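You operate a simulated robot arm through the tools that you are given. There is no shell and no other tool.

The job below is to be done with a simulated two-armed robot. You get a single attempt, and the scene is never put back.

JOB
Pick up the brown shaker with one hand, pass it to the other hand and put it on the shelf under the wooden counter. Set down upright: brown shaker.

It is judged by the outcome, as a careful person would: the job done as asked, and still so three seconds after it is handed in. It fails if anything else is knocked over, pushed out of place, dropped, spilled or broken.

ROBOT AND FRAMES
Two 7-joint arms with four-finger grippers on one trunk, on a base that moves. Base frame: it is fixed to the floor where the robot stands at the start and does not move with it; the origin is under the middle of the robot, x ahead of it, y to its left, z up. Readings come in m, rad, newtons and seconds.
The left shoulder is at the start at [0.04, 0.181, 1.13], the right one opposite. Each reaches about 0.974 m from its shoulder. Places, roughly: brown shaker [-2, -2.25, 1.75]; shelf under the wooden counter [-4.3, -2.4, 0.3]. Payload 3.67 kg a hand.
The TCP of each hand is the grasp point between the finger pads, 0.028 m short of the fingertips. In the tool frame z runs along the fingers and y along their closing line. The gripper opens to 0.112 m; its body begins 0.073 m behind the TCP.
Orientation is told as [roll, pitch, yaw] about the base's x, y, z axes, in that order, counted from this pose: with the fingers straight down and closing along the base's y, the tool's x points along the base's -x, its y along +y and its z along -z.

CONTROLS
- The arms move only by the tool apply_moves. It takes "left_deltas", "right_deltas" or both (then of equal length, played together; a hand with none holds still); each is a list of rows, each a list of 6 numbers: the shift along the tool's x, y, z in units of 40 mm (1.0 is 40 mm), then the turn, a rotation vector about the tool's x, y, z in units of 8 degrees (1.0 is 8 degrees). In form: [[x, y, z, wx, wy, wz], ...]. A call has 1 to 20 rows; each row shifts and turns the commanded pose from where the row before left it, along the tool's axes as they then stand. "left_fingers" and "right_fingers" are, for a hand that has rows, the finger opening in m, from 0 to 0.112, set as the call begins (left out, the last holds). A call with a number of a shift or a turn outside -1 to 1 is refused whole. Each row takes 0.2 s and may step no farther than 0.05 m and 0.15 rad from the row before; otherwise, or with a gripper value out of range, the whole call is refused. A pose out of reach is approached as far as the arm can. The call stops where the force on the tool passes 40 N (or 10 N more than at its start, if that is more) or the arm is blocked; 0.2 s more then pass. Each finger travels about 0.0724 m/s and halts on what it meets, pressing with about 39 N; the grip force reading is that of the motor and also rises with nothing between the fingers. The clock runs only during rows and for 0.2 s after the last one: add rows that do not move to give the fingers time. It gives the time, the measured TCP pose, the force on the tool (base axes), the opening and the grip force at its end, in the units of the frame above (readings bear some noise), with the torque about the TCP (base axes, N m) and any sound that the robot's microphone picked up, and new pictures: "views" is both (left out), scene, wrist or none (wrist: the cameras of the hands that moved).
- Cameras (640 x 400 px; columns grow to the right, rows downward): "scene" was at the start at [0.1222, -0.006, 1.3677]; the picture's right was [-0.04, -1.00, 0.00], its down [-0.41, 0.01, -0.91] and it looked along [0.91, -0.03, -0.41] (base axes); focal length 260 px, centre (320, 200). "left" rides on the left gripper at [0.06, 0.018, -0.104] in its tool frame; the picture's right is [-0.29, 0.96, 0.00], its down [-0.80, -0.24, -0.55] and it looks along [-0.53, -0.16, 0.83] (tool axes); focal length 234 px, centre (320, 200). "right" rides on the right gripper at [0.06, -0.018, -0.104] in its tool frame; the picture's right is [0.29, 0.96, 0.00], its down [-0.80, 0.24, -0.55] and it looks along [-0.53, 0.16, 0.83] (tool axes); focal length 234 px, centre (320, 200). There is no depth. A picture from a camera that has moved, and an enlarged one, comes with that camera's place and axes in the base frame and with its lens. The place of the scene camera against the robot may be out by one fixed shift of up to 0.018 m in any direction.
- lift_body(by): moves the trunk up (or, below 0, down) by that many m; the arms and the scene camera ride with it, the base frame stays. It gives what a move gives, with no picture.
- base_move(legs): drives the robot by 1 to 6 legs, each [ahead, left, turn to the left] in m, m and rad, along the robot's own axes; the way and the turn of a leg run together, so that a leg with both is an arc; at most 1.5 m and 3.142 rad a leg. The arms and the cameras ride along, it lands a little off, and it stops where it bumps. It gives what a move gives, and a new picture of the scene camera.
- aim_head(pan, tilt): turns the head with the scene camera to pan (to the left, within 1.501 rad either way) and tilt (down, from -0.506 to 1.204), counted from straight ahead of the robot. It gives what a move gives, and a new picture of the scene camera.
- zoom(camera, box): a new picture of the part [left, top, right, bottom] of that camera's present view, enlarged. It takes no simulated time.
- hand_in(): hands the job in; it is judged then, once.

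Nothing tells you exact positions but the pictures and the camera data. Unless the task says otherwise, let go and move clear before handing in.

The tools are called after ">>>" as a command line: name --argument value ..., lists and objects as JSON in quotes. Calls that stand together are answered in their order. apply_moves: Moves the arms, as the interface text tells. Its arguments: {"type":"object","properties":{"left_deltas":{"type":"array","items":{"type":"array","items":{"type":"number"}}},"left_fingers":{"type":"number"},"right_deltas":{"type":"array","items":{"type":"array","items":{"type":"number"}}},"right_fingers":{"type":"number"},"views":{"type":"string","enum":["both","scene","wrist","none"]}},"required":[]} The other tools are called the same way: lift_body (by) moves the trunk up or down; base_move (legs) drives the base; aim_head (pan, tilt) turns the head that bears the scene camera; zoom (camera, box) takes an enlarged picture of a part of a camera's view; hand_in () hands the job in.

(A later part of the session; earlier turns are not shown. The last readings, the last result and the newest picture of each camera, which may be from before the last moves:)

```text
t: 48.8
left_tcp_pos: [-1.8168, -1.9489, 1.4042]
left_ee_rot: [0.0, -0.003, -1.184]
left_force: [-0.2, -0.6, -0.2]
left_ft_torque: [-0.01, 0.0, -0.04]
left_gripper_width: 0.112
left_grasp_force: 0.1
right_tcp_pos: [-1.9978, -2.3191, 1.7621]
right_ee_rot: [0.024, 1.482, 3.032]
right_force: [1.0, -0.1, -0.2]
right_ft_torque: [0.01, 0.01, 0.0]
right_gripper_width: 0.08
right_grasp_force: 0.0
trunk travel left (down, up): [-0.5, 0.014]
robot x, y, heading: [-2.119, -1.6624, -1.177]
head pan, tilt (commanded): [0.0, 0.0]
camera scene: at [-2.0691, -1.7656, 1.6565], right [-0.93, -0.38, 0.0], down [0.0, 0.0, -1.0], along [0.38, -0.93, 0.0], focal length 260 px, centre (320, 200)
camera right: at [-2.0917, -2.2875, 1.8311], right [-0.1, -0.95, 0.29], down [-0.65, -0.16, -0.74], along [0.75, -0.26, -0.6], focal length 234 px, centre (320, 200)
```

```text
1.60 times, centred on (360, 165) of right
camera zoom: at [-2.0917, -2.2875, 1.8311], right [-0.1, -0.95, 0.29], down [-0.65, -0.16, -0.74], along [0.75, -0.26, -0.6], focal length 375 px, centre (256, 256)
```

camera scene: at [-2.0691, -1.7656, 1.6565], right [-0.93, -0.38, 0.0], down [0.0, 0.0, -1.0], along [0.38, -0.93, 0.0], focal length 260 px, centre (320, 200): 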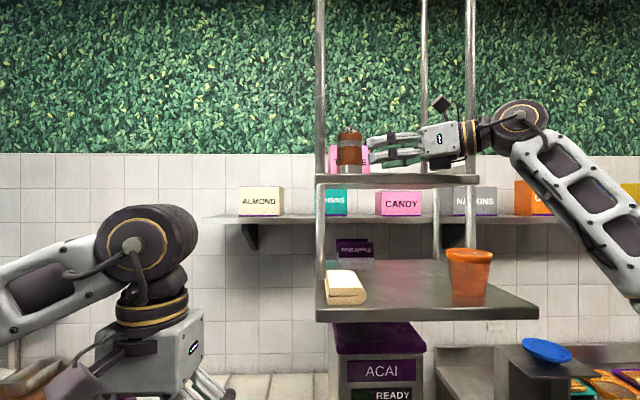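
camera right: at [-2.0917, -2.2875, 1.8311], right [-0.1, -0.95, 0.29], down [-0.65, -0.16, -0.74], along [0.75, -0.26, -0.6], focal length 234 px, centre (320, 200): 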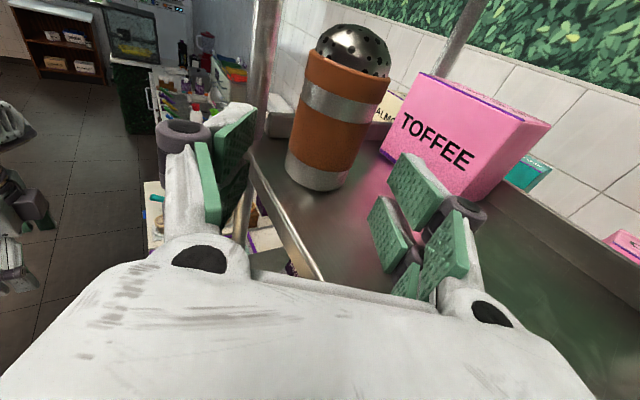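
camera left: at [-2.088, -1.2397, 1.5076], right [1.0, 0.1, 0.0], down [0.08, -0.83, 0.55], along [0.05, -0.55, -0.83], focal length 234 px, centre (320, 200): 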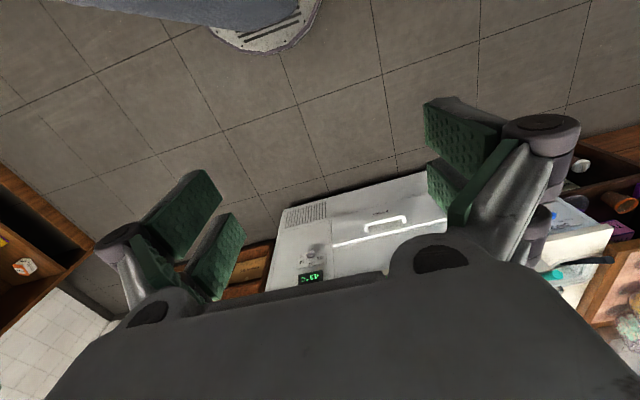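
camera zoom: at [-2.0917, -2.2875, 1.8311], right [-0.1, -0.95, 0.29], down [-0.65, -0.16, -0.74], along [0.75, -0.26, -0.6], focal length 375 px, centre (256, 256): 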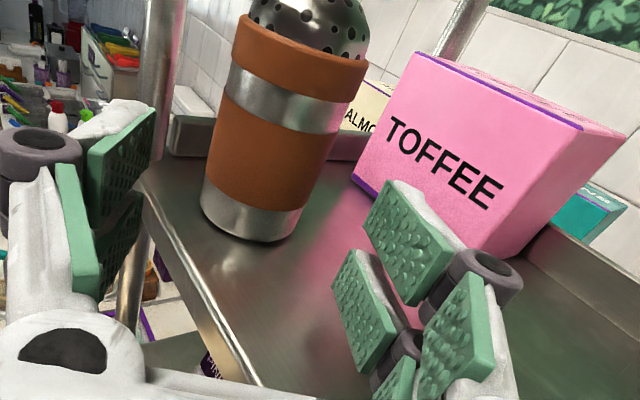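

Shaker is well centred between the fingers. I'll advance ~8 cm along the approach line, stopping about 1 cm short of full insertion to stay clear of the rod, then check before closing.

>>> apply_moves --right_deltas '[[0.04, 0.04, 0.52, 0, 0, 0], [0.04, 0.04, 0.52, 0, 0, 0], [0.04, 0.04, 0.52, 0, 0, 0], [0.02, 0.02, 0.5, 0, 0, 0], [0, 0, 0, 0, 0, 0], [0, 0, 0, 0, 0, 0]]' --right_fingers 0.077 --views "both"

>>> zoom --camera "scene" --box '[300, 60, 540, 210]'

>>> zoom --camera "right" --box '[160, 40, 560, 290]'

```text
t: 50.2
left_tcp_pos: [-1.8161, -1.9493, 1.4023]
left_ee_rot: [0.001, 0.001, -1.184]
left_force: [-0.6, -0.5, 0.4]
left_ft_torque: [0.0, -0.03, -0.02]
left_gripper_width: 0.112
left_grasp_force: 0.1
right_tcp_pos: [-1.917, -2.3371, 1.7616]
right_ee_rot: [0.025, 1.484, 3.028]
right_force: [-1.2, -3.5, 10.0]
right_ft_torque: [0.02, 0.89, 0.25]
right_gripper_width: 0.0771
right_grasp_force: 0.0
trunk travel left (down, up): [-0.5, 0.014]
robot x, y, heading: [-2.1173, -1.6603, -1.187]
head pan, tilt (commanded): [0.0, 0.0]
camera scene: at [-2.0685, -1.7669, 1.6565], right [-0.93, -0.38, 0.0], down [0.0, 0.0, -1.0], along [0.38, -0.93, 0.0], focal length 260 px, centre (320, 200)
camera right: at [-2.0109, -2.3048, 1.8296], right [-0.1, -0.95, 0.29], down [-0.65, -0.16, -0.75], along [0.75, -0.26, -0.6], focal length 234 px, centre (320, 200)
```

scene: 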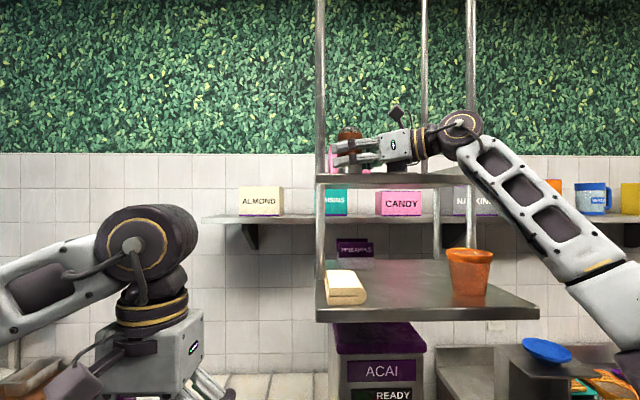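
right: 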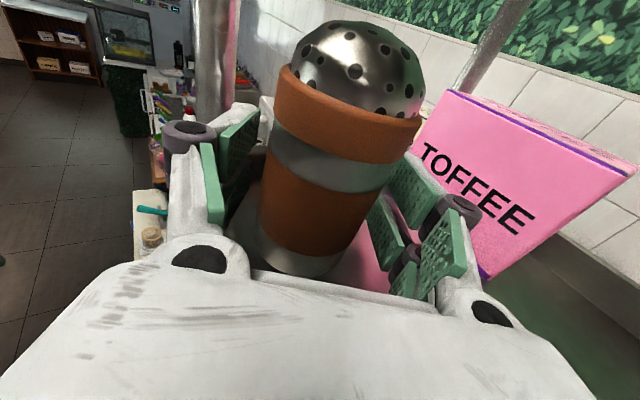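

```text
2.67 times, centred on (420, 135) of scene
camera zoom: at [-2.0685, -1.7669, 1.6565], right [-0.93, -0.38, 0.0], down [0.0, 0.0, -1.0], along [0.38, -0.93, 0.0], focal length 695 px, centre (53, 373)
```

zoom: 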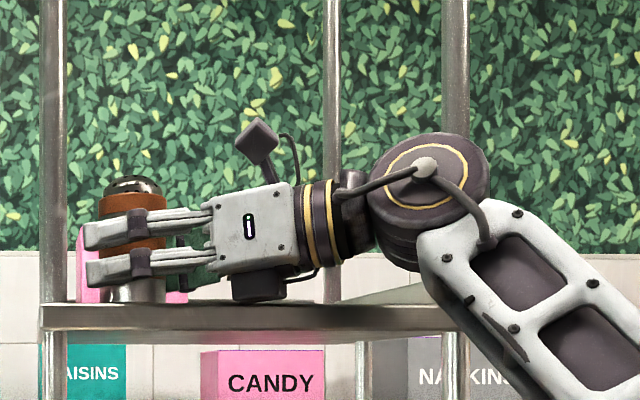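

```text
1.60 times, centred on (360, 165) of right
camera zoom: at [-2.0109, -2.3048, 1.8296], right [-0.1, -0.95, 0.29], down [-0.65, -0.16, -0.75], along [0.75, -0.26, -0.6], focal length 375 px, centre (256, 256)
```

zoom: 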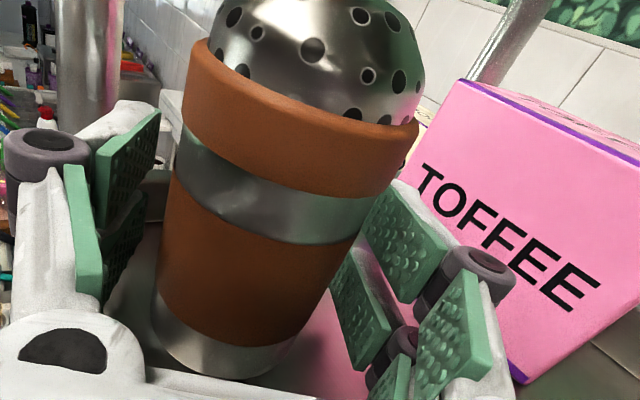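

There's a ~10 N upward force: the box under the gripper body is resting on the tray edge. I'll raise the hand by about 8 mm and check that the force goes away.

>>> apply_moves --right_deltas '[[0.1, 0, 0, 0, 0, 0], [0.15, 0, 0, 0, 0, 0], [0, 0.05, 0, 0, 0, 0], [0, 0, 0, 0, 0, 0]]' --views "both"

>>> zoom --camera "scene" --box '[300, 60, 540, 210]'

```text
t: 51.2
left_tcp_pos: [-1.8167, -1.9498, 1.4038]
left_ee_rot: [-0.001, 0.001, -1.183]
left_force: [-0.8, -0.5, 0.3]
left_ft_torque: [0.0, -0.01, -0.01]
left_gripper_width: 0.1119
left_grasp_force: 0.0
right_tcp_pos: [-1.916, -2.3394, 1.7703]
right_ee_rot: [0.005, 1.479, 3.014]
right_force: [-0.1, 0.3, -0.3]
right_ft_torque: [-0.03, -0.03, -0.02]
right_gripper_width: 0.0774
right_grasp_force: 0.1
trunk travel left (down, up): [-0.5, 0.014]
robot x, y, heading: [-2.1253, -1.666, -1.185]
head pan, tilt (commanded): [0.0, 0.0]
camera scene: at [-2.0681, -1.7676, 1.6563], right [-0.93, -0.38, 0.0], down [0.0, 0.0, -1.0], along [0.38, -0.93, 0.0], focal length 260 px, centre (320, 200)
camera right: at [-2.0094, -2.3079, 1.8383], right [-0.1, -0.95, 0.29], down [-0.65, -0.15, -0.74], along [0.75, -0.26, -0.6], focal length 234 px, centre (320, 200)
```

scene: 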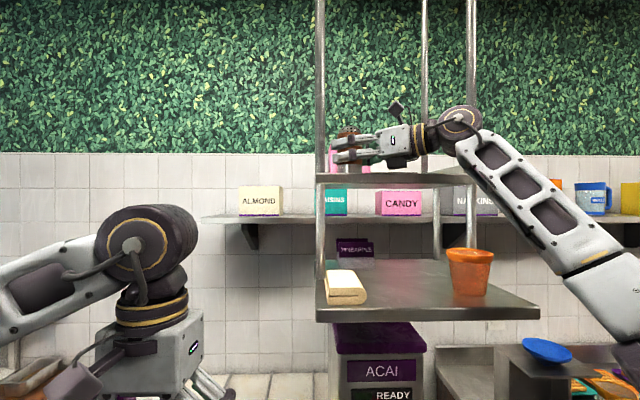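
right: 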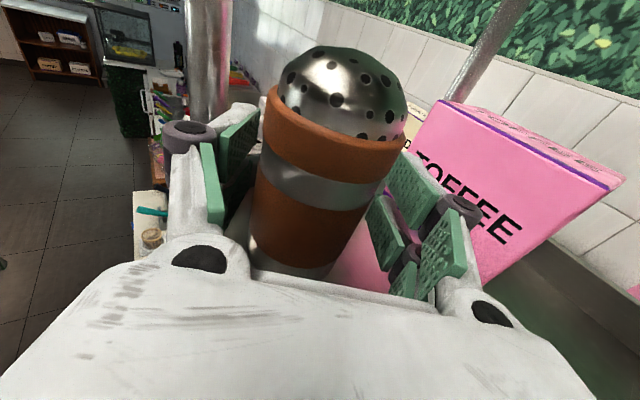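

```text
2.67 times, centred on (420, 135) of scene
camera zoom: at [-2.0681, -1.7676, 1.6563], right [-0.93, -0.38, 0.0], down [0.0, 0.0, -1.0], along [0.38, -0.93, 0.0], focal length 695 px, centre (53, 373)
```

zoom: 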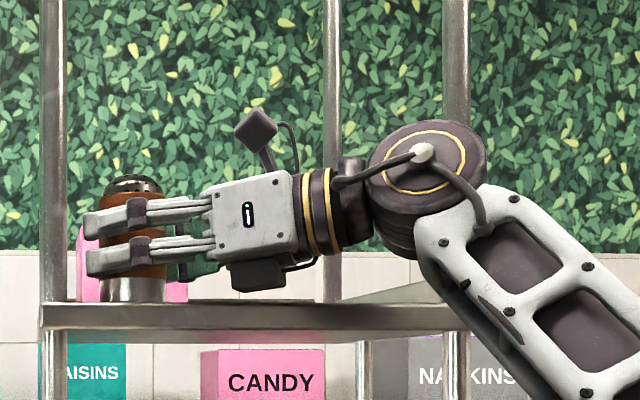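

Force is gone and the fingers straddle the shaker. Closing the right gripper now.

>>> apply_moves --right_deltas '[[0, 0, 0, 0, 0, 0], [0, 0, 0, 0, 0, 0], [0, 0, 0, 0, 0, 0], [0, 0, 0, 0, 0, 0], [0, 0, 0, 0, 0, 0]]' --right_fingers 0.02 --views "both"

>>> zoom --camera "scene" --box '[300, 60, 540, 210]'

```text
t: 52.4
left_tcp_pos: [-1.8158, -1.9493, 1.4021]
left_ee_rot: [0.0, 0.0, -1.183]
left_force: [-0.2, -0.9, 0.3]
left_ft_torque: [0.05, -0.02, 0.01]
left_gripper_width: 0.1118
left_grasp_force: 0.1
right_tcp_pos: [-1.9159, -2.3388, 1.7699]
right_ee_rot: [0.013, 1.482, 3.02]
right_force: [0.5, 0.5, -0.4]
right_ft_torque: [0.06, 0.0, 0.04]
right_gripper_width: 0.0535
right_grasp_force: 38.8
trunk travel left (down, up): [-0.5, 0.014]
robot x, y, heading: [-2.1175, -1.663, -1.183]
head pan, tilt (commanded): [0.0, 0.0]
camera scene: at [-2.0681, -1.767, 1.6564], right [-0.93, -0.38, 0.0], down [0.0, 0.0, -1.0], along [0.38, -0.93, 0.0], focal length 260 px, centre (320, 200)
camera right: at [-2.0096, -2.3071, 1.8387], right [-0.1, -0.95, 0.29], down [-0.65, -0.15, -0.74], along [0.75, -0.26, -0.6], focal length 234 px, centre (320, 200)
```

scene: 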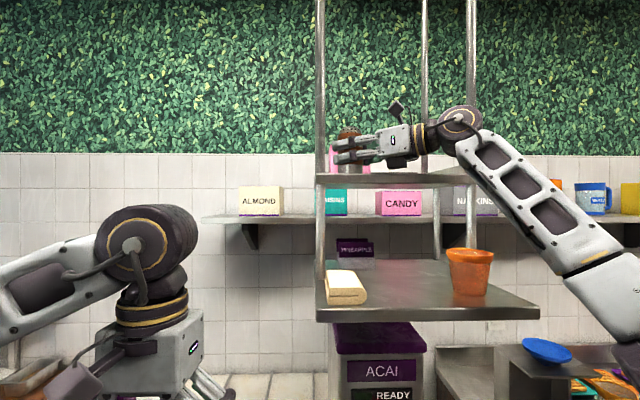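
right: 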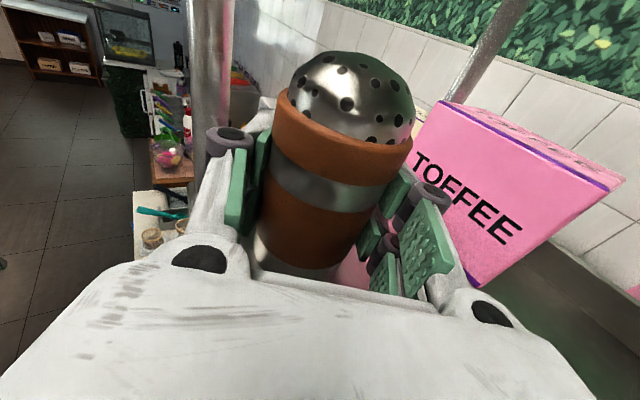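

```text
2.67 times, centred on (420, 135) of scene
camera zoom: at [-2.0681, -1.767, 1.6564], right [-0.93, -0.38, 0.0], down [0.0, 0.0, -1.0], along [0.38, -0.93, 0.0], focal length 695 px, centre (53, 373)
```

zoom: 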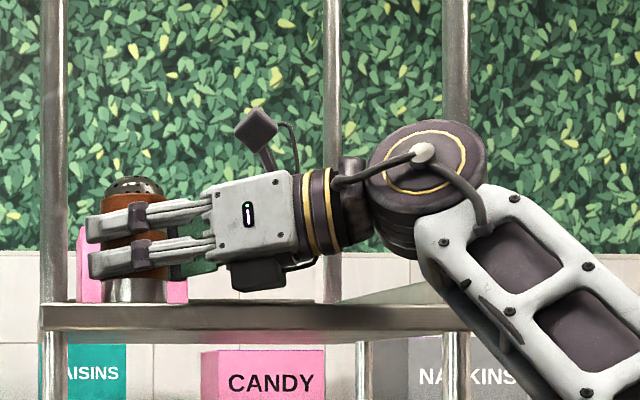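

Grip is firm (38.8 N at 53.5 mm). Lifting 4 cm, then retreating along the entry line.

>>> apply_moves --right_deltas '[[0.25, 0, 0, 0, 0, 0], [0.5, 0, 0, 0, 0, 0], [0.5, 0, 0, 0, 0, 0], [0, 0, 0, 0, 0, 0]]' --views "both"

```text
t: 53.4
left_tcp_pos: [-1.8157, -1.9504, 1.4039]
left_ee_rot: [0.001, 0.0, -1.183]
left_force: [0.6, 0.6, -0.5]
left_ft_torque: [0.01, 0.02, 0.01]
left_gripper_width: 0.1119
left_grasp_force: 0.1
right_tcp_pos: [-1.9126, -2.3401, 1.8191]
right_ee_rot: [0.007, 1.483, 3.014]
right_force: [-0.3, -0.1, -1.4]
right_ft_torque: [-0.01, -0.04, 0.01]
right_gripper_width: 0.0537
right_grasp_force: 39.0
trunk travel left (down, up): [-0.5, 0.014]
robot x, y, heading: [-2.1227, -1.659, -1.186]
head pan, tilt (commanded): [0.0, 0.0]
camera scene: at [-2.0683, -1.768, 1.6563], right [-0.93, -0.38, 0.0], down [0.0, 0.0, -1.0], along [0.38, -0.93, 0.0], focal length 260 px, centre (320, 200)
camera right: at [-2.0056, -2.3089, 1.888], right [-0.1, -0.95, 0.29], down [-0.65, -0.15, -0.74], along [0.75, -0.26, -0.6], focal length 234 px, centre (320, 200)
```

scene: 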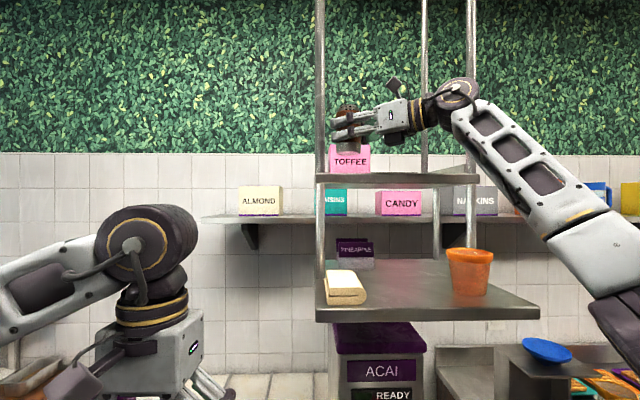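
right: 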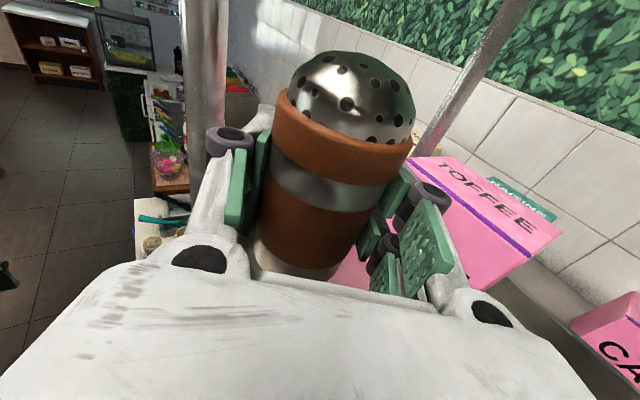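

The shaker is lifted (about 1–1.5 N weight). Now retreat along the tool axis and back the base away.

>>> apply_moves --right_deltas '[[0, 0, -0.6, 0, 0, 0], [0, 0, -0.75, 0, 0, 0], [0, 0, -0.75, 0, 0, 0], [0, -0.9, -0.5, 0, 0, 0], [0, -0.9, -0.5, 0, 0, 0], [0, -0.9, -0.5, 0, 0, 0], [0, 0, 0, 0, 0, 0]]' --views "both"

```text
t: 55.0
left_tcp_pos: [-1.8165, -1.9496, 1.4037]
left_ee_rot: [0.0, -0.001, -1.184]
left_force: [0.7, -0.6, -0.6]
left_ft_torque: [0.0, 0.01, -0.02]
left_gripper_width: 0.112
left_grasp_force: 0.1
right_tcp_pos: [-2.0371, -2.2123, 1.8324]
right_ee_rot: [-0.002, 1.48, 3.006]
right_force: [-0.1, 0.0, -2.3]
right_ft_torque: [-0.01, 0.0, 0.03]
right_gripper_width: 0.0536
right_grasp_force: 39.2
trunk travel left (down, up): [-0.5, 0.014]
robot x, y, heading: [-2.1198, -1.6623, -1.177]
head pan, tilt (commanded): [0.0, 0.0]
camera scene: at [-2.0675, -1.7679, 1.6563], right [-0.93, -0.38, 0.0], down [0.0, 0.0, -1.0], along [0.38, -0.93, 0.0], focal length 260 px, centre (320, 200)
camera right: at [-2.131, -2.1813, 1.9007], right [-0.1, -0.95, 0.29], down [-0.65, -0.15, -0.74], along [0.75, -0.26, -0.6], focal length 234 px, centre (320, 200)
```

scene: 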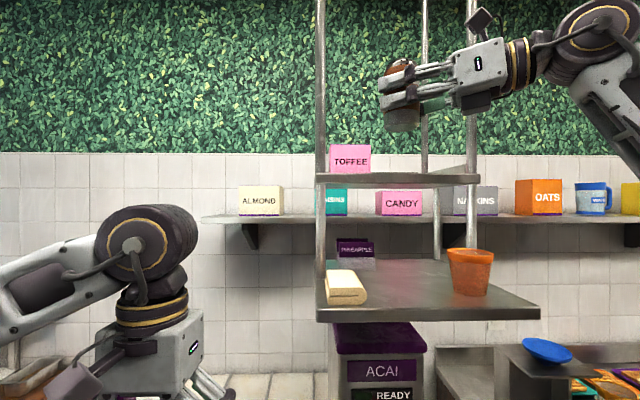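
right: 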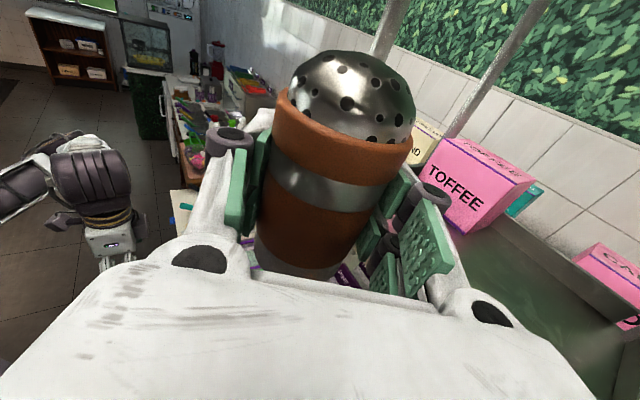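

Shaker is clear of the shelf and still held upright relative to the hand. I'll back the base away into the aisle for the hand-over.

>>> base_move --legs '[[-0.75, 0, 0]]'

>>> lift_body --by -0.25

```text
t: 59.1
left_tcp_pos: [-2.0977, -1.2603, 1.4034]
left_ee_rot: [0.0, 0.001, -1.189]
left_force: [-1.0, 0.2, 0.3]
left_ft_torque: [0.0, 0.02, -0.02]
left_gripper_width: 0.1121
left_grasp_force: 0.1
right_tcp_pos: [-2.3224, -1.5209, 1.832]
right_ee_rot: [-0.002, 1.479, 2.998]
right_force: [0.4, -0.7, -1.6]
right_ft_torque: [0.01, 0.0, 0.02]
right_gripper_width: 0.0534
right_grasp_force: 38.9
trunk travel left (down, up): [-0.5, 0.014]
robot x, y, heading: [-2.4006, -0.9702, -1.187]
head pan, tilt (commanded): [0.0, 0.0]
camera scene: at [-2.3487, -1.0761, 1.6562], right [-0.93, -0.37, 0.0], down [0.0, 0.0, -1.0], along [0.37, -0.93, 0.0], focal length 260 px, centre (320, 200)
```

scene: 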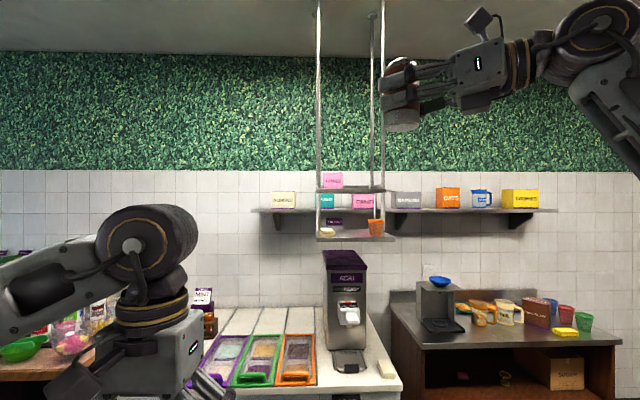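

```text
t: 61.7
left_tcp_pos: [-2.0989, -1.2593, 1.1537]
left_ee_rot: [-0.001, 0.001, -1.189]
left_force: [0.9, 0.5, 0.4]
left_ft_torque: [-0.03, 0.01, 0.02]
left_gripper_width: 0.1122
left_grasp_force: 0.2
right_tcp_pos: [-2.3227, -1.5193, 1.5835]
right_ee_rot: [0.009, 1.48, 3.007]
right_force: [0.2, -0.7, -0.8]
right_ft_torque: [-0.03, 0.01, -0.02]
right_gripper_width: 0.0535
right_grasp_force: 38.8
trunk travel left (down, up): [-0.25, 0.264]
robot x, y, heading: [-2.4005, -0.9713, -1.195]
head pan, tilt (commanded): [0.0, 0.0]
```

I hold the shaker in the right hand; the plan is to bring it to about 0.6 m ahead on the centreline at z≈1.25, and have the left hand take its upper part from behind-above at 45°, perpendicular to the right fingers. Moving the right hand there first.

>>> apply_moves --right_deltas '[[-0.892, -0.033, 0.439, 0, 0, 0], [-0.892, -0.033, 0.439, 0, 0, 0], [-0.892, -0.033, 0.439, 0, 0, 0], [-0.892, -0.033, 0.439, 0, 0, 0], [-0.892, -0.033, 0.439, 0, 0, 0], [-0.892, -0.033, 0.439, 0, 0, 0], [-0.892, -0.033, 0.439, 0, 0, 0], [-0.892, -0.033, 0.439, 0, 0, 0], [-0.892, -0.033, 0.439, 0, 0, 0], [0, 0, 0, 0, 0, 0]]' --views "none"

>>> aim_head --pan 0.0 --tilt 0.3

>>> zoom --camera "right" --box '[160, 0, 560, 250]'

```text
t: 63.9
left_tcp_pos: [-2.0988, -1.2584, 1.1542]
left_ee_rot: [0.001, 0.0, -1.19]
left_force: [1.4, -0.9, -0.9]
left_ft_torque: [-0.01, -0.01, -0.02]
left_gripper_width: 0.112
left_grasp_force: 0.1
right_tcp_pos: [-2.1944, -1.5246, 1.2485]
right_ee_rot: [0.013, 1.482, 3.013]
right_force: [-0.3, -0.1, -2.0]
right_ft_torque: [-0.01, -0.04, 0.0]
right_gripper_width: 0.0539
right_grasp_force: 39.4
trunk travel left (down, up): [-0.25, 0.264]
robot x, y, heading: [-2.4021, -0.9705, -1.195]
head pan, tilt (commanded): [0.0, 0.0]
```

```text
t: 64.7
left_tcp_pos: [-2.0988, -1.258, 1.154]
left_ee_rot: [-0.001, -0.001, -1.19]
left_force: [-0.1, 0.2, -0.5]
left_ft_torque: [0.0, -0.02, -0.02]
left_gripper_width: 0.112
left_grasp_force: 0.2
right_tcp_pos: [-2.1938, -1.5264, 1.2478]
right_ee_rot: [0.005, 1.48, 3.007]
right_force: [-0.4, 0.3, -1.6]
right_ft_torque: [0.02, 0.02, -0.01]
right_gripper_width: 0.0537
right_grasp_force: 39.5
trunk travel left (down, up): [-0.25, 0.264]
robot x, y, heading: [-2.4032, -0.9655, -1.191]
head pan, tilt (commanded): [0.0, 0.3]
camera scene: at [-2.3479, -1.0778, 1.3789], right [-0.93, -0.37, 0.0], down [-0.11, 0.27, -0.96], along [0.35, -0.89, -0.3], focal length 260 px, centre (320, 200)
```

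scene: 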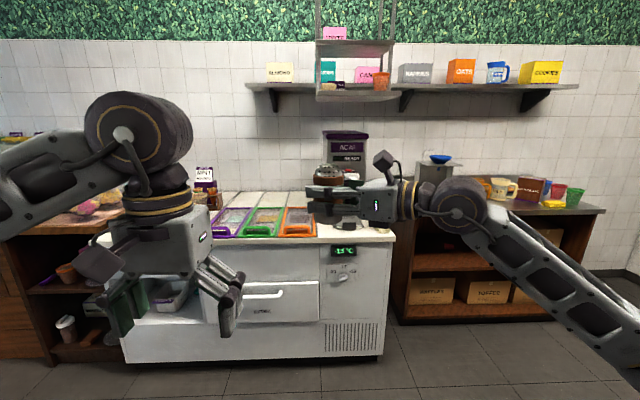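

```text
1.60 times, centred on (360, 125) of right
camera zoom: at [-2.2868, -1.4945, 1.3165], right [-0.11, -0.95, 0.29], down [-0.65, -0.15, -0.74], along [0.75, -0.27, -0.6], focal length 375 px, centre (256, 320)
```

zoom: 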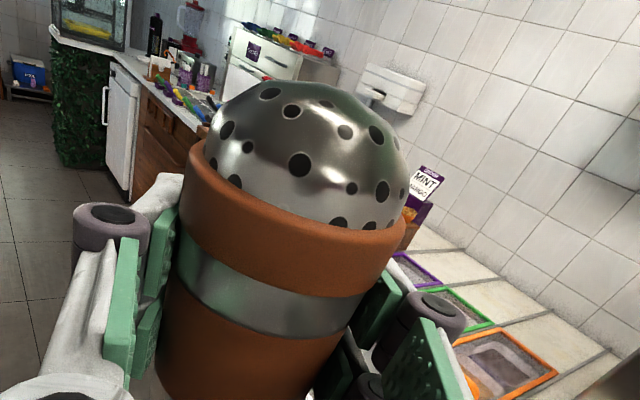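

>>> zoom --camera "scene" --box '[280, 140, 440, 240]'

>>> zoom --camera "right" --box '[0, 0, 640, 400]'

```text
4.00 times, centred on (360, 190) of scene
camera zoom: at [-2.3479, -1.0778, 1.3789], right [-0.93, -0.37, 0.0], down [-0.11, 0.27, -0.96], along [0.35, -0.89, -0.3], focal length 1042 px, centre (160, 240)
```

zoom: 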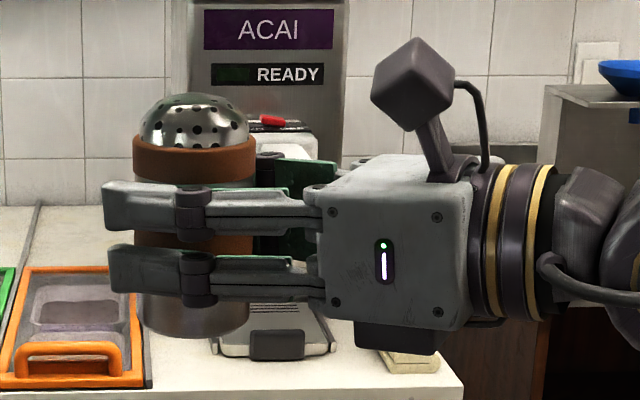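

```text
1.00 times, centred on (320, 200) of right (not enlarged: the box is as wide or as high as the picture)
camera zoom: at [-2.2868, -1.4945, 1.3165], right [-0.11, -0.95, 0.29], down [-0.65, -0.15, -0.74], along [0.75, -0.27, -0.6], focal length 234 px, centre (320, 200)
```

zoom: 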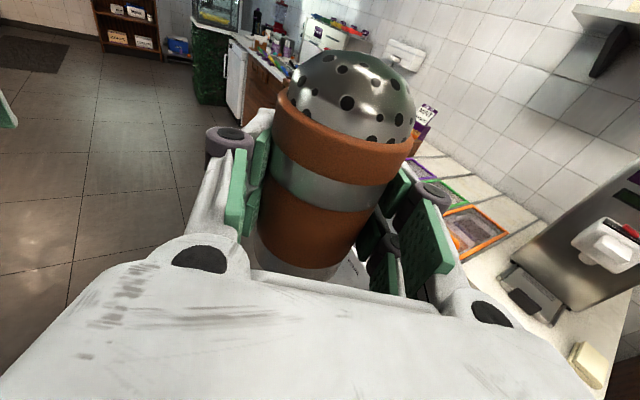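

The right hand holds the shaker at the planned spot. Now I'll rotate the left hand (30° to the right, 45° down-forward), narrow it to 80 mm and raise it, staying behind the shaker.

>>> apply_moves --left_deltas '[[0, 0, 0, 0, 0, 0.9315], [0, 0, 0, 0, 0, 0.9315], [0, 0, 0, 0, 0, 0.9315], [0, 0, 0, 0, 0, 0.9315], [0, 0, 0, 0, -0.9375, 0], [0, 0, 0, 0, -0.9375, 0], [0, 0, 0, 0, -0.9375, 0], [0, 0, 0, 0, -0.9375, 0], [0, 0, 0, 0, -0.9375, 0], [0, 0, 0, 0, -0.9375, 0], [-0.713, 0, -0.713, 0, 0, 0], [-0.713, 0, -0.713, 0, 0, 0], [-0.713, 0, -0.713, 0, 0, 0], [-0.713, 0, -0.713, 0, 0, 0], [-0.713, 0, -0.713, 0, 0, 0], [-0.713, 0, -0.713, 0, 0, 0], [0, 0, 0, 0, 0, 0]]' --left_fingers 0.084 --views "both"

```text
t: 68.3
left_tcp_pos: [-2.0923, -1.2752, 1.411]
left_ee_rot: [-0.003, -0.784, -1.71]
left_force: [-0.1, 0.4, -0.2]
left_ft_torque: [-0.01, 0.01, -0.02]
left_gripper_width: 0.0842
left_grasp_force: 0.0
left hand out of reach, approached as far as the arm can: row 10
right_tcp_pos: [-2.1931, -1.5257, 1.247]
right_ee_rot: [0.006, 1.481, 3.008]
right_force: [0.0, -0.3, -1.0]
right_ft_torque: [0.02, 0.01, -0.01]
right_gripper_width: 0.0538
right_grasp_force: 39.2
trunk travel left (down, up): [-0.25, 0.264]
robot x, y, heading: [-2.3967, -0.97, -1.184]
head pan, tilt (commanded): [0.0, 0.3]
camera scene: at [-2.3473, -1.0777, 1.3788], right [-0.93, -0.37, 0.0], down [-0.11, 0.27, -0.96], along [0.35, -0.89, -0.3], focal length 260 px, centre (320, 200)
camera left: at [-2.0582, -1.1639, 1.4429], right [0.92, -0.34, 0.2], down [-0.26, -0.14, 0.96], along [-0.29, -0.93, -0.21], focal length 234 px, centre (320, 200)
```

scene: 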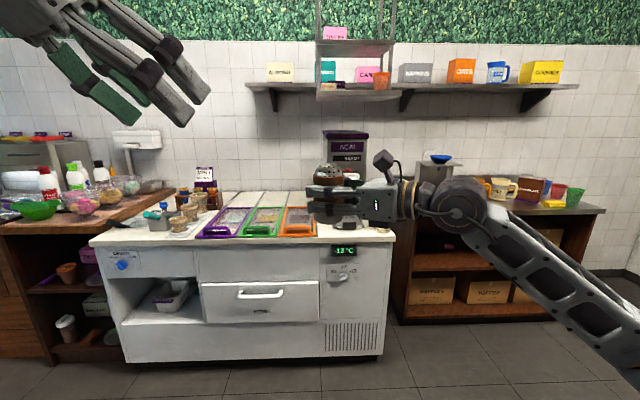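
left: 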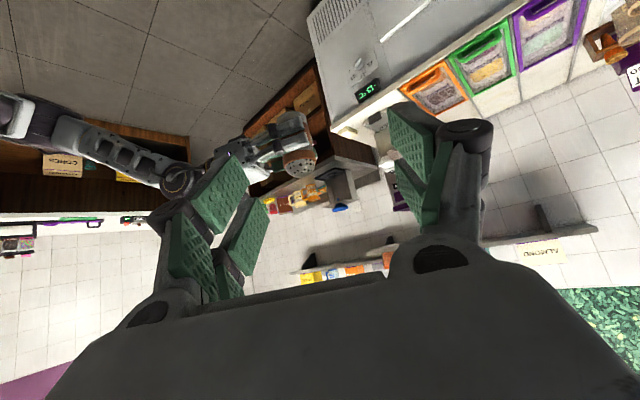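

The left hand is oriented as planned and sees the shaker in its camera. Moving it horizontally to a point 14 cm short of the grasp.

>>> apply_moves --left_deltas '[[-0.654, -0.411, 0.786, 0, 0, 0], [-0.654, -0.411, 0.786, 0, 0, 0], [-0.654, -0.411, 0.786, 0, 0, 0], [-0.654, -0.411, 0.786, 0, 0, 0], [0, 0, 0, 0, 0, 0]]' --views "both"

>>> zoom --camera "left" --box '[160, 60, 480, 260]'

>>> zoom --camera "scene" --box '[200, 60, 440, 240]'

>>> zoom --camera "right" --box '[0, 0, 640, 400]'

```text
t: 69.5
left_tcp_pos: [-2.1793, -1.4288, 1.3967]
left_ee_rot: [-0.001, -0.789, -1.709]
left_force: [0.3, 0.0, 0.0]
left_ft_torque: [0.0, 0.0, -0.02]
left_gripper_width: 0.0842
left_grasp_force: 0.1
right_tcp_pos: [-2.1933, -1.5244, 1.2483]
right_ee_rot: [0.017, 1.48, 3.02]
right_force: [0.1, 0.6, -0.8]
right_ft_torque: [0.0, 0.03, -0.03]
right_gripper_width: 0.0536
right_grasp_force: 39.2
trunk travel left (down, up): [-0.25, 0.264]
robot x, y, heading: [-2.3991, -0.9663, -1.19]
head pan, tilt (commanded): [0.0, 0.3]
camera scene: at [-2.3471, -1.0765, 1.379], right [-0.93, -0.37, 0.0], down [-0.11, 0.27, -0.96], along [0.35, -0.89, -0.3], focal length 260 px, centre (320, 200)
camera left: at [-2.1461, -1.3154, 1.4291], right [0.92, -0.33, 0.2], down [-0.26, -0.14, 0.96], along [-0.29, -0.93, -0.21], focal length 234 px, centre (320, 200)
```

scene: 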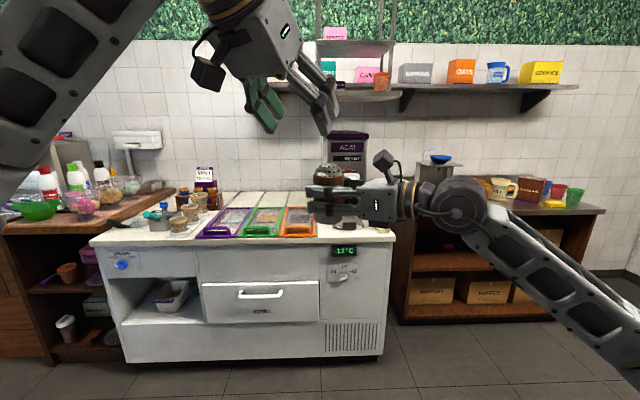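
left: 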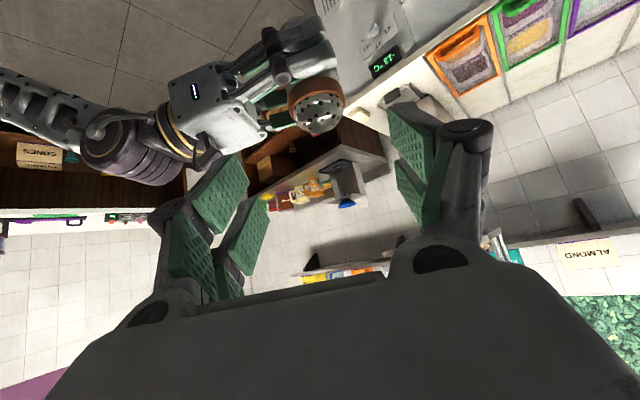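

```text
2.00 times, centred on (320, 160) of left
camera zoom: at [-2.1461, -1.3154, 1.4291], right [0.92, -0.33, 0.2], down [-0.26, -0.14, 0.96], along [-0.29, -0.93, -0.21], focal length 468 px, centre (320, 280)
```

zoom: 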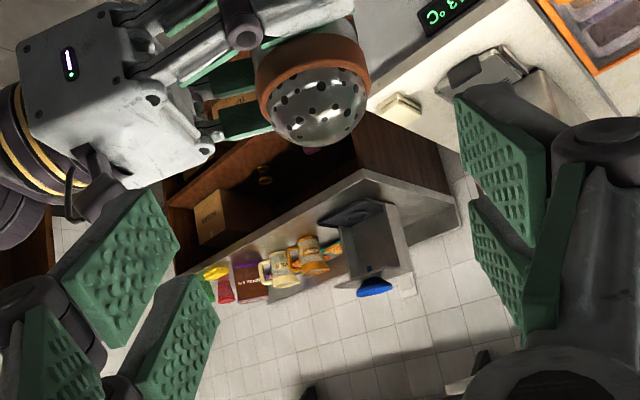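

```text
2.22 times, centred on (320, 150) of scene
camera zoom: at [-2.3471, -1.0765, 1.379], right [-0.93, -0.37, 0.0], down [-0.11, 0.27, -0.96], along [0.35, -0.89, -0.3], focal length 579 px, centre (320, 311)
```

zoom: 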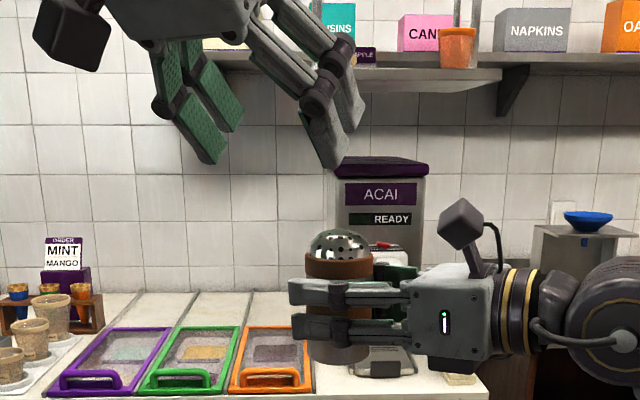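

```text
1.00 times, centred on (320, 200) of right (not enlarged: the box is as wide or as high as the picture)
camera zoom: at [-2.286, -1.4932, 1.3169], right [-0.11, -0.95, 0.29], down [-0.65, -0.15, -0.74], along [0.75, -0.27, -0.6], focal length 234 px, centre (320, 200)
```

zoom: 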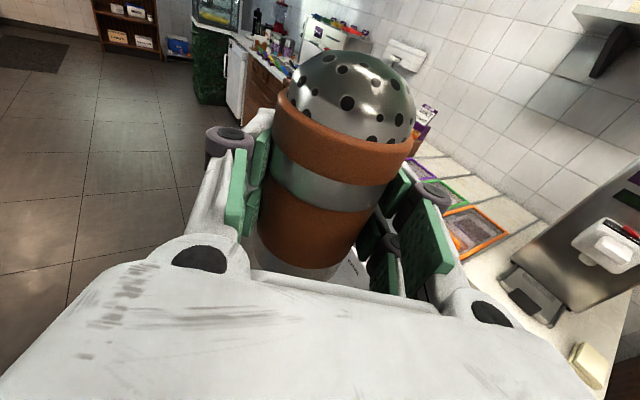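

From the left camera the shaker axis lies right at the right TCP and dead-centre (y≈0) of the left hand, ~13.6 cm ahead. I'll advance 9 cm, check, then finish.

>>> apply_moves --left_deltas '[[0, 0, 0.75, 0, 0, 0], [0, 0, 0.75, 0, 0, 0], [-0.05, 0, 0.75, 0, 0, 0], [0, 0, 0, 0, 0, 0]]' --views "both"

>>> zoom --camera "left" --box '[120, 0, 520, 250]'

>>> zoom --camera "scene" --box '[260, 100, 420, 240]'

>>> zoom --camera "right" --box '[0, 0, 640, 400]'

```text
t: 70.5
left_tcp_pos: [-2.1892, -1.4927, 1.3358]
left_ee_rot: [0.0, -0.784, -1.712]
left_force: [-0.2, 0.6, 0.0]
left_ft_torque: [-0.01, -0.01, 0.01]
left_gripper_width: 0.0841
left_grasp_force: 0.1
right_tcp_pos: [-2.1933, -1.5258, 1.2486]
right_ee_rot: [0.012, 1.48, 3.009]
right_force: [-0.3, 0.3, -0.3]
right_ft_torque: [-0.01, 0.01, 0.01]
right_gripper_width: 0.0538
right_grasp_force: 39.2
trunk travel left (down, up): [-0.25, 0.264]
robot x, y, heading: [-2.3976, -0.9693, -1.184]
head pan, tilt (commanded): [0.0, 0.3]
camera scene: at [-2.3478, -1.0771, 1.3789], right [-0.93, -0.37, 0.0], down [-0.11, 0.27, -0.96], along [0.35, -0.89, -0.3], focal length 260 px, centre (320, 200)
camera left: at [-2.1565, -1.3804, 1.3675], right [0.92, -0.34, 0.2], down [-0.26, -0.14, 0.96], along [-0.29, -0.93, -0.21], focal length 234 px, centre (320, 200)
```

scene: 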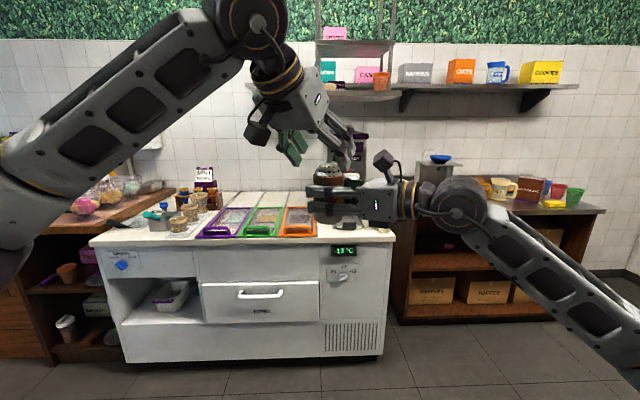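
left: 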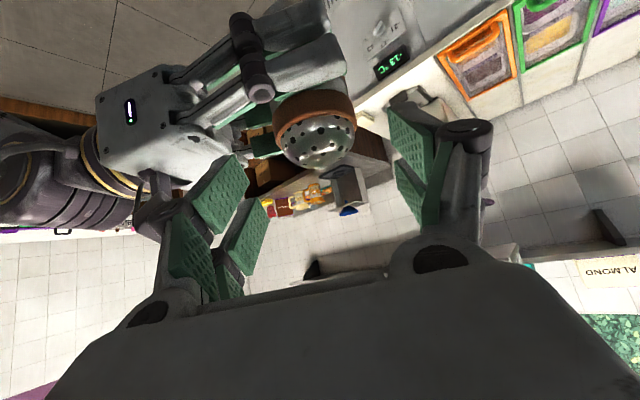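

```text
1.60 times, centred on (320, 125) of left
camera zoom: at [-2.1565, -1.3804, 1.3675], right [0.92, -0.34, 0.2], down [-0.26, -0.14, 0.96], along [-0.29, -0.93, -0.21], focal length 375 px, centre (320, 320)
```

zoom: 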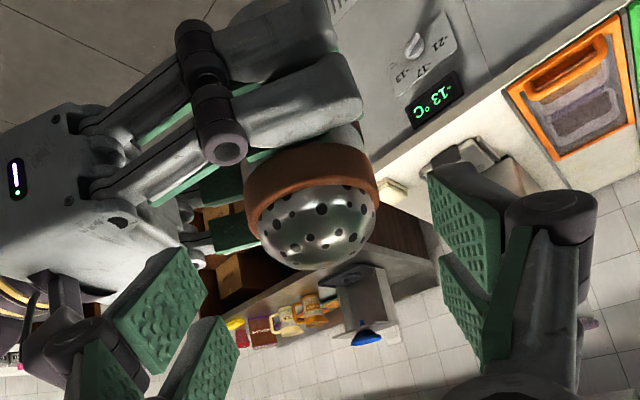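

```text
2.86 times, centred on (340, 170) of scene
camera zoom: at [-2.3478, -1.0771, 1.3789], right [-0.93, -0.37, 0.0], down [-0.11, 0.27, -0.96], along [0.35, -0.89, -0.3], focal length 744 px, centre (263, 286)
```

zoom: 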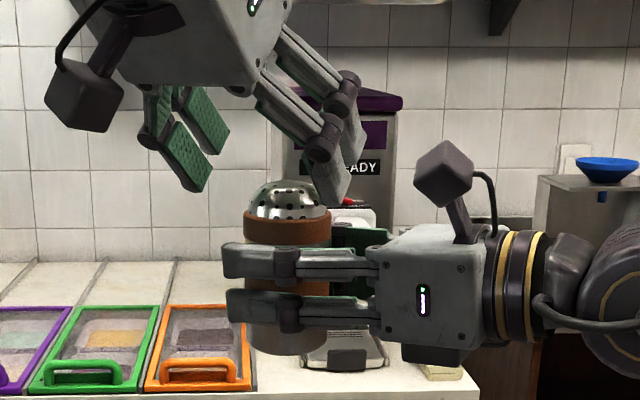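

```text
1.00 times, centred on (320, 200) of right (not enlarged: the box is as wide or as high as the picture)
camera zoom: at [-2.2867, -1.4938, 1.3168], right [-0.11, -0.95, 0.29], down [-0.65, -0.15, -0.74], along [0.75, -0.27, -0.6], focal length 234 px, centre (320, 200)
```

zoom: 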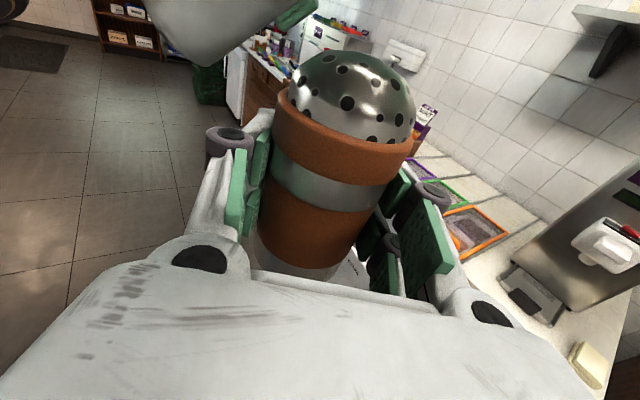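

All clear so far. Finishing the approach with small steps (4.6 cm more).

>>> apply_moves --left_deltas '[[0, 0, 0.4, 0, 0, 0], [0, 0, 0.4, 0, 0, 0], [0, 0, 0.35, 0, 0, 0], [0, 0, 0, 0, 0, 0]]' --views "both"

>>> zoom --camera "left" --box '[120, 0, 520, 250]'

>>> zoom --camera "scene" --box '[260, 100, 420, 240]'

>>> zoom --camera "right" --box '[0, 0, 640, 400]'

```text
t: 71.5
left_tcp_pos: [-2.1927, -1.5243, 1.3025]
left_ee_rot: [0.0, -0.784, -1.71]
left_force: [-0.1, 0.1, 0.4]
left_ft_torque: [-0.04, -0.02, 0.01]
left_gripper_width: 0.0839
left_grasp_force: 0.0
right_tcp_pos: [-2.1921, -1.5258, 1.2474]
right_ee_rot: [0.008, 1.481, 3.008]
right_force: [0.4, -0.1, -0.7]
right_ft_torque: [0.01, 0.04, 0.01]
right_gripper_width: 0.0537
right_grasp_force: 39.0
trunk travel left (down, up): [-0.25, 0.264]
robot x, y, heading: [-2.3975, -0.9672, -1.191]
head pan, tilt (commanded): [0.0, 0.3]
camera scene: at [-2.348, -1.0775, 1.3789], right [-0.93, -0.37, 0.0], down [-0.11, 0.27, -0.96], along [0.35, -0.89, -0.3], focal length 260 px, centre (320, 200)
camera left: at [-2.1599, -1.4137, 1.3343], right [0.92, -0.34, 0.2], down [-0.26, -0.14, 0.96], along [-0.29, -0.93, -0.21], focal length 234 px, centre (320, 200)
```

scene: 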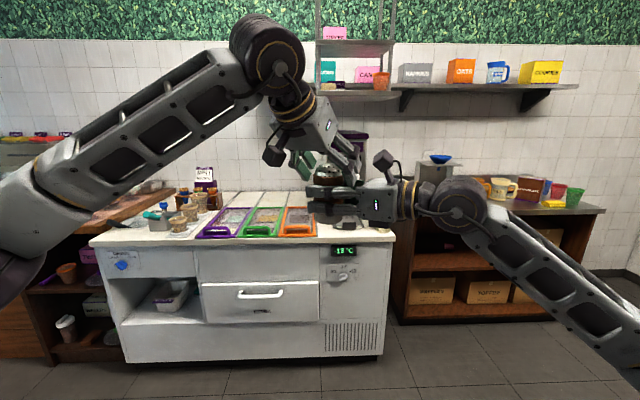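
left: 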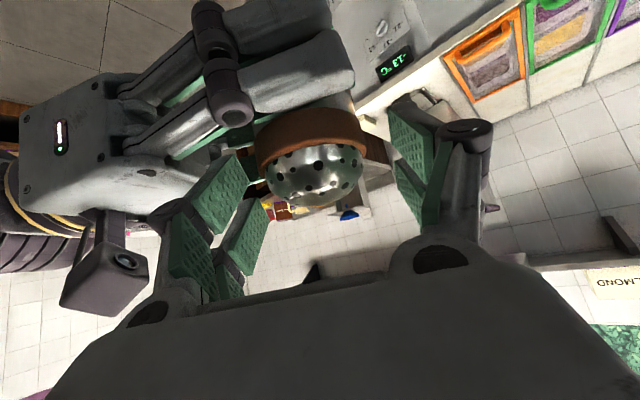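

```text
1.60 times, centred on (320, 125) of left
camera zoom: at [-2.1599, -1.4137, 1.3343], right [0.92, -0.34, 0.2], down [-0.26, -0.14, 0.96], along [-0.29, -0.93, -0.21], focal length 375 px, centre (320, 320)
```

zoom: 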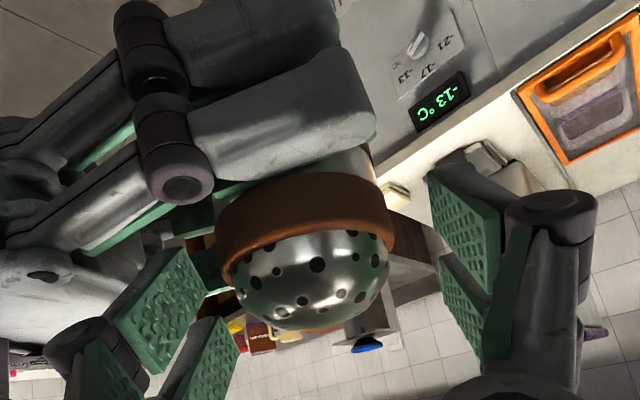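

```text
2.86 times, centred on (340, 170) of scene
camera zoom: at [-2.348, -1.0775, 1.3789], right [-0.93, -0.37, 0.0], down [-0.11, 0.27, -0.96], along [0.35, -0.89, -0.3], focal length 744 px, centre (263, 286)
```

zoom: 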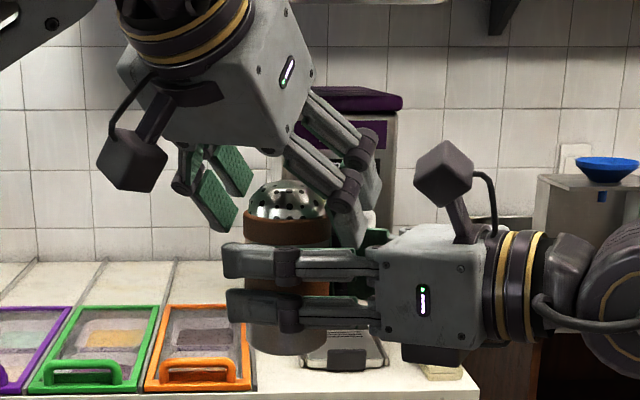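

```text
1.00 times, centred on (320, 200) of right (not enlarged: the box is as wide or as high as the picture)
camera zoom: at [-2.2868, -1.4942, 1.3166], right [-0.11, -0.95, 0.29], down [-0.65, -0.15, -0.74], along [0.75, -0.27, -0.6], focal length 234 px, centre (320, 200)
```

zoom: 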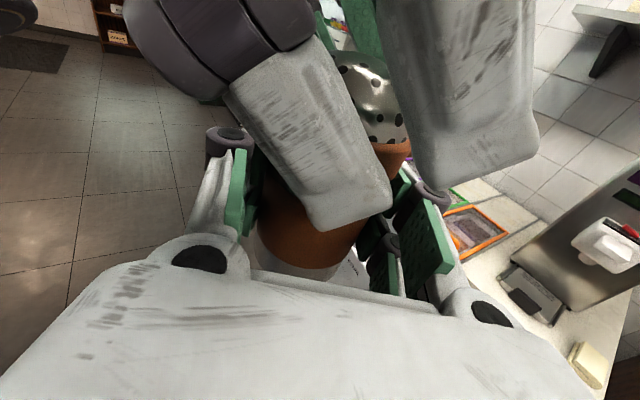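

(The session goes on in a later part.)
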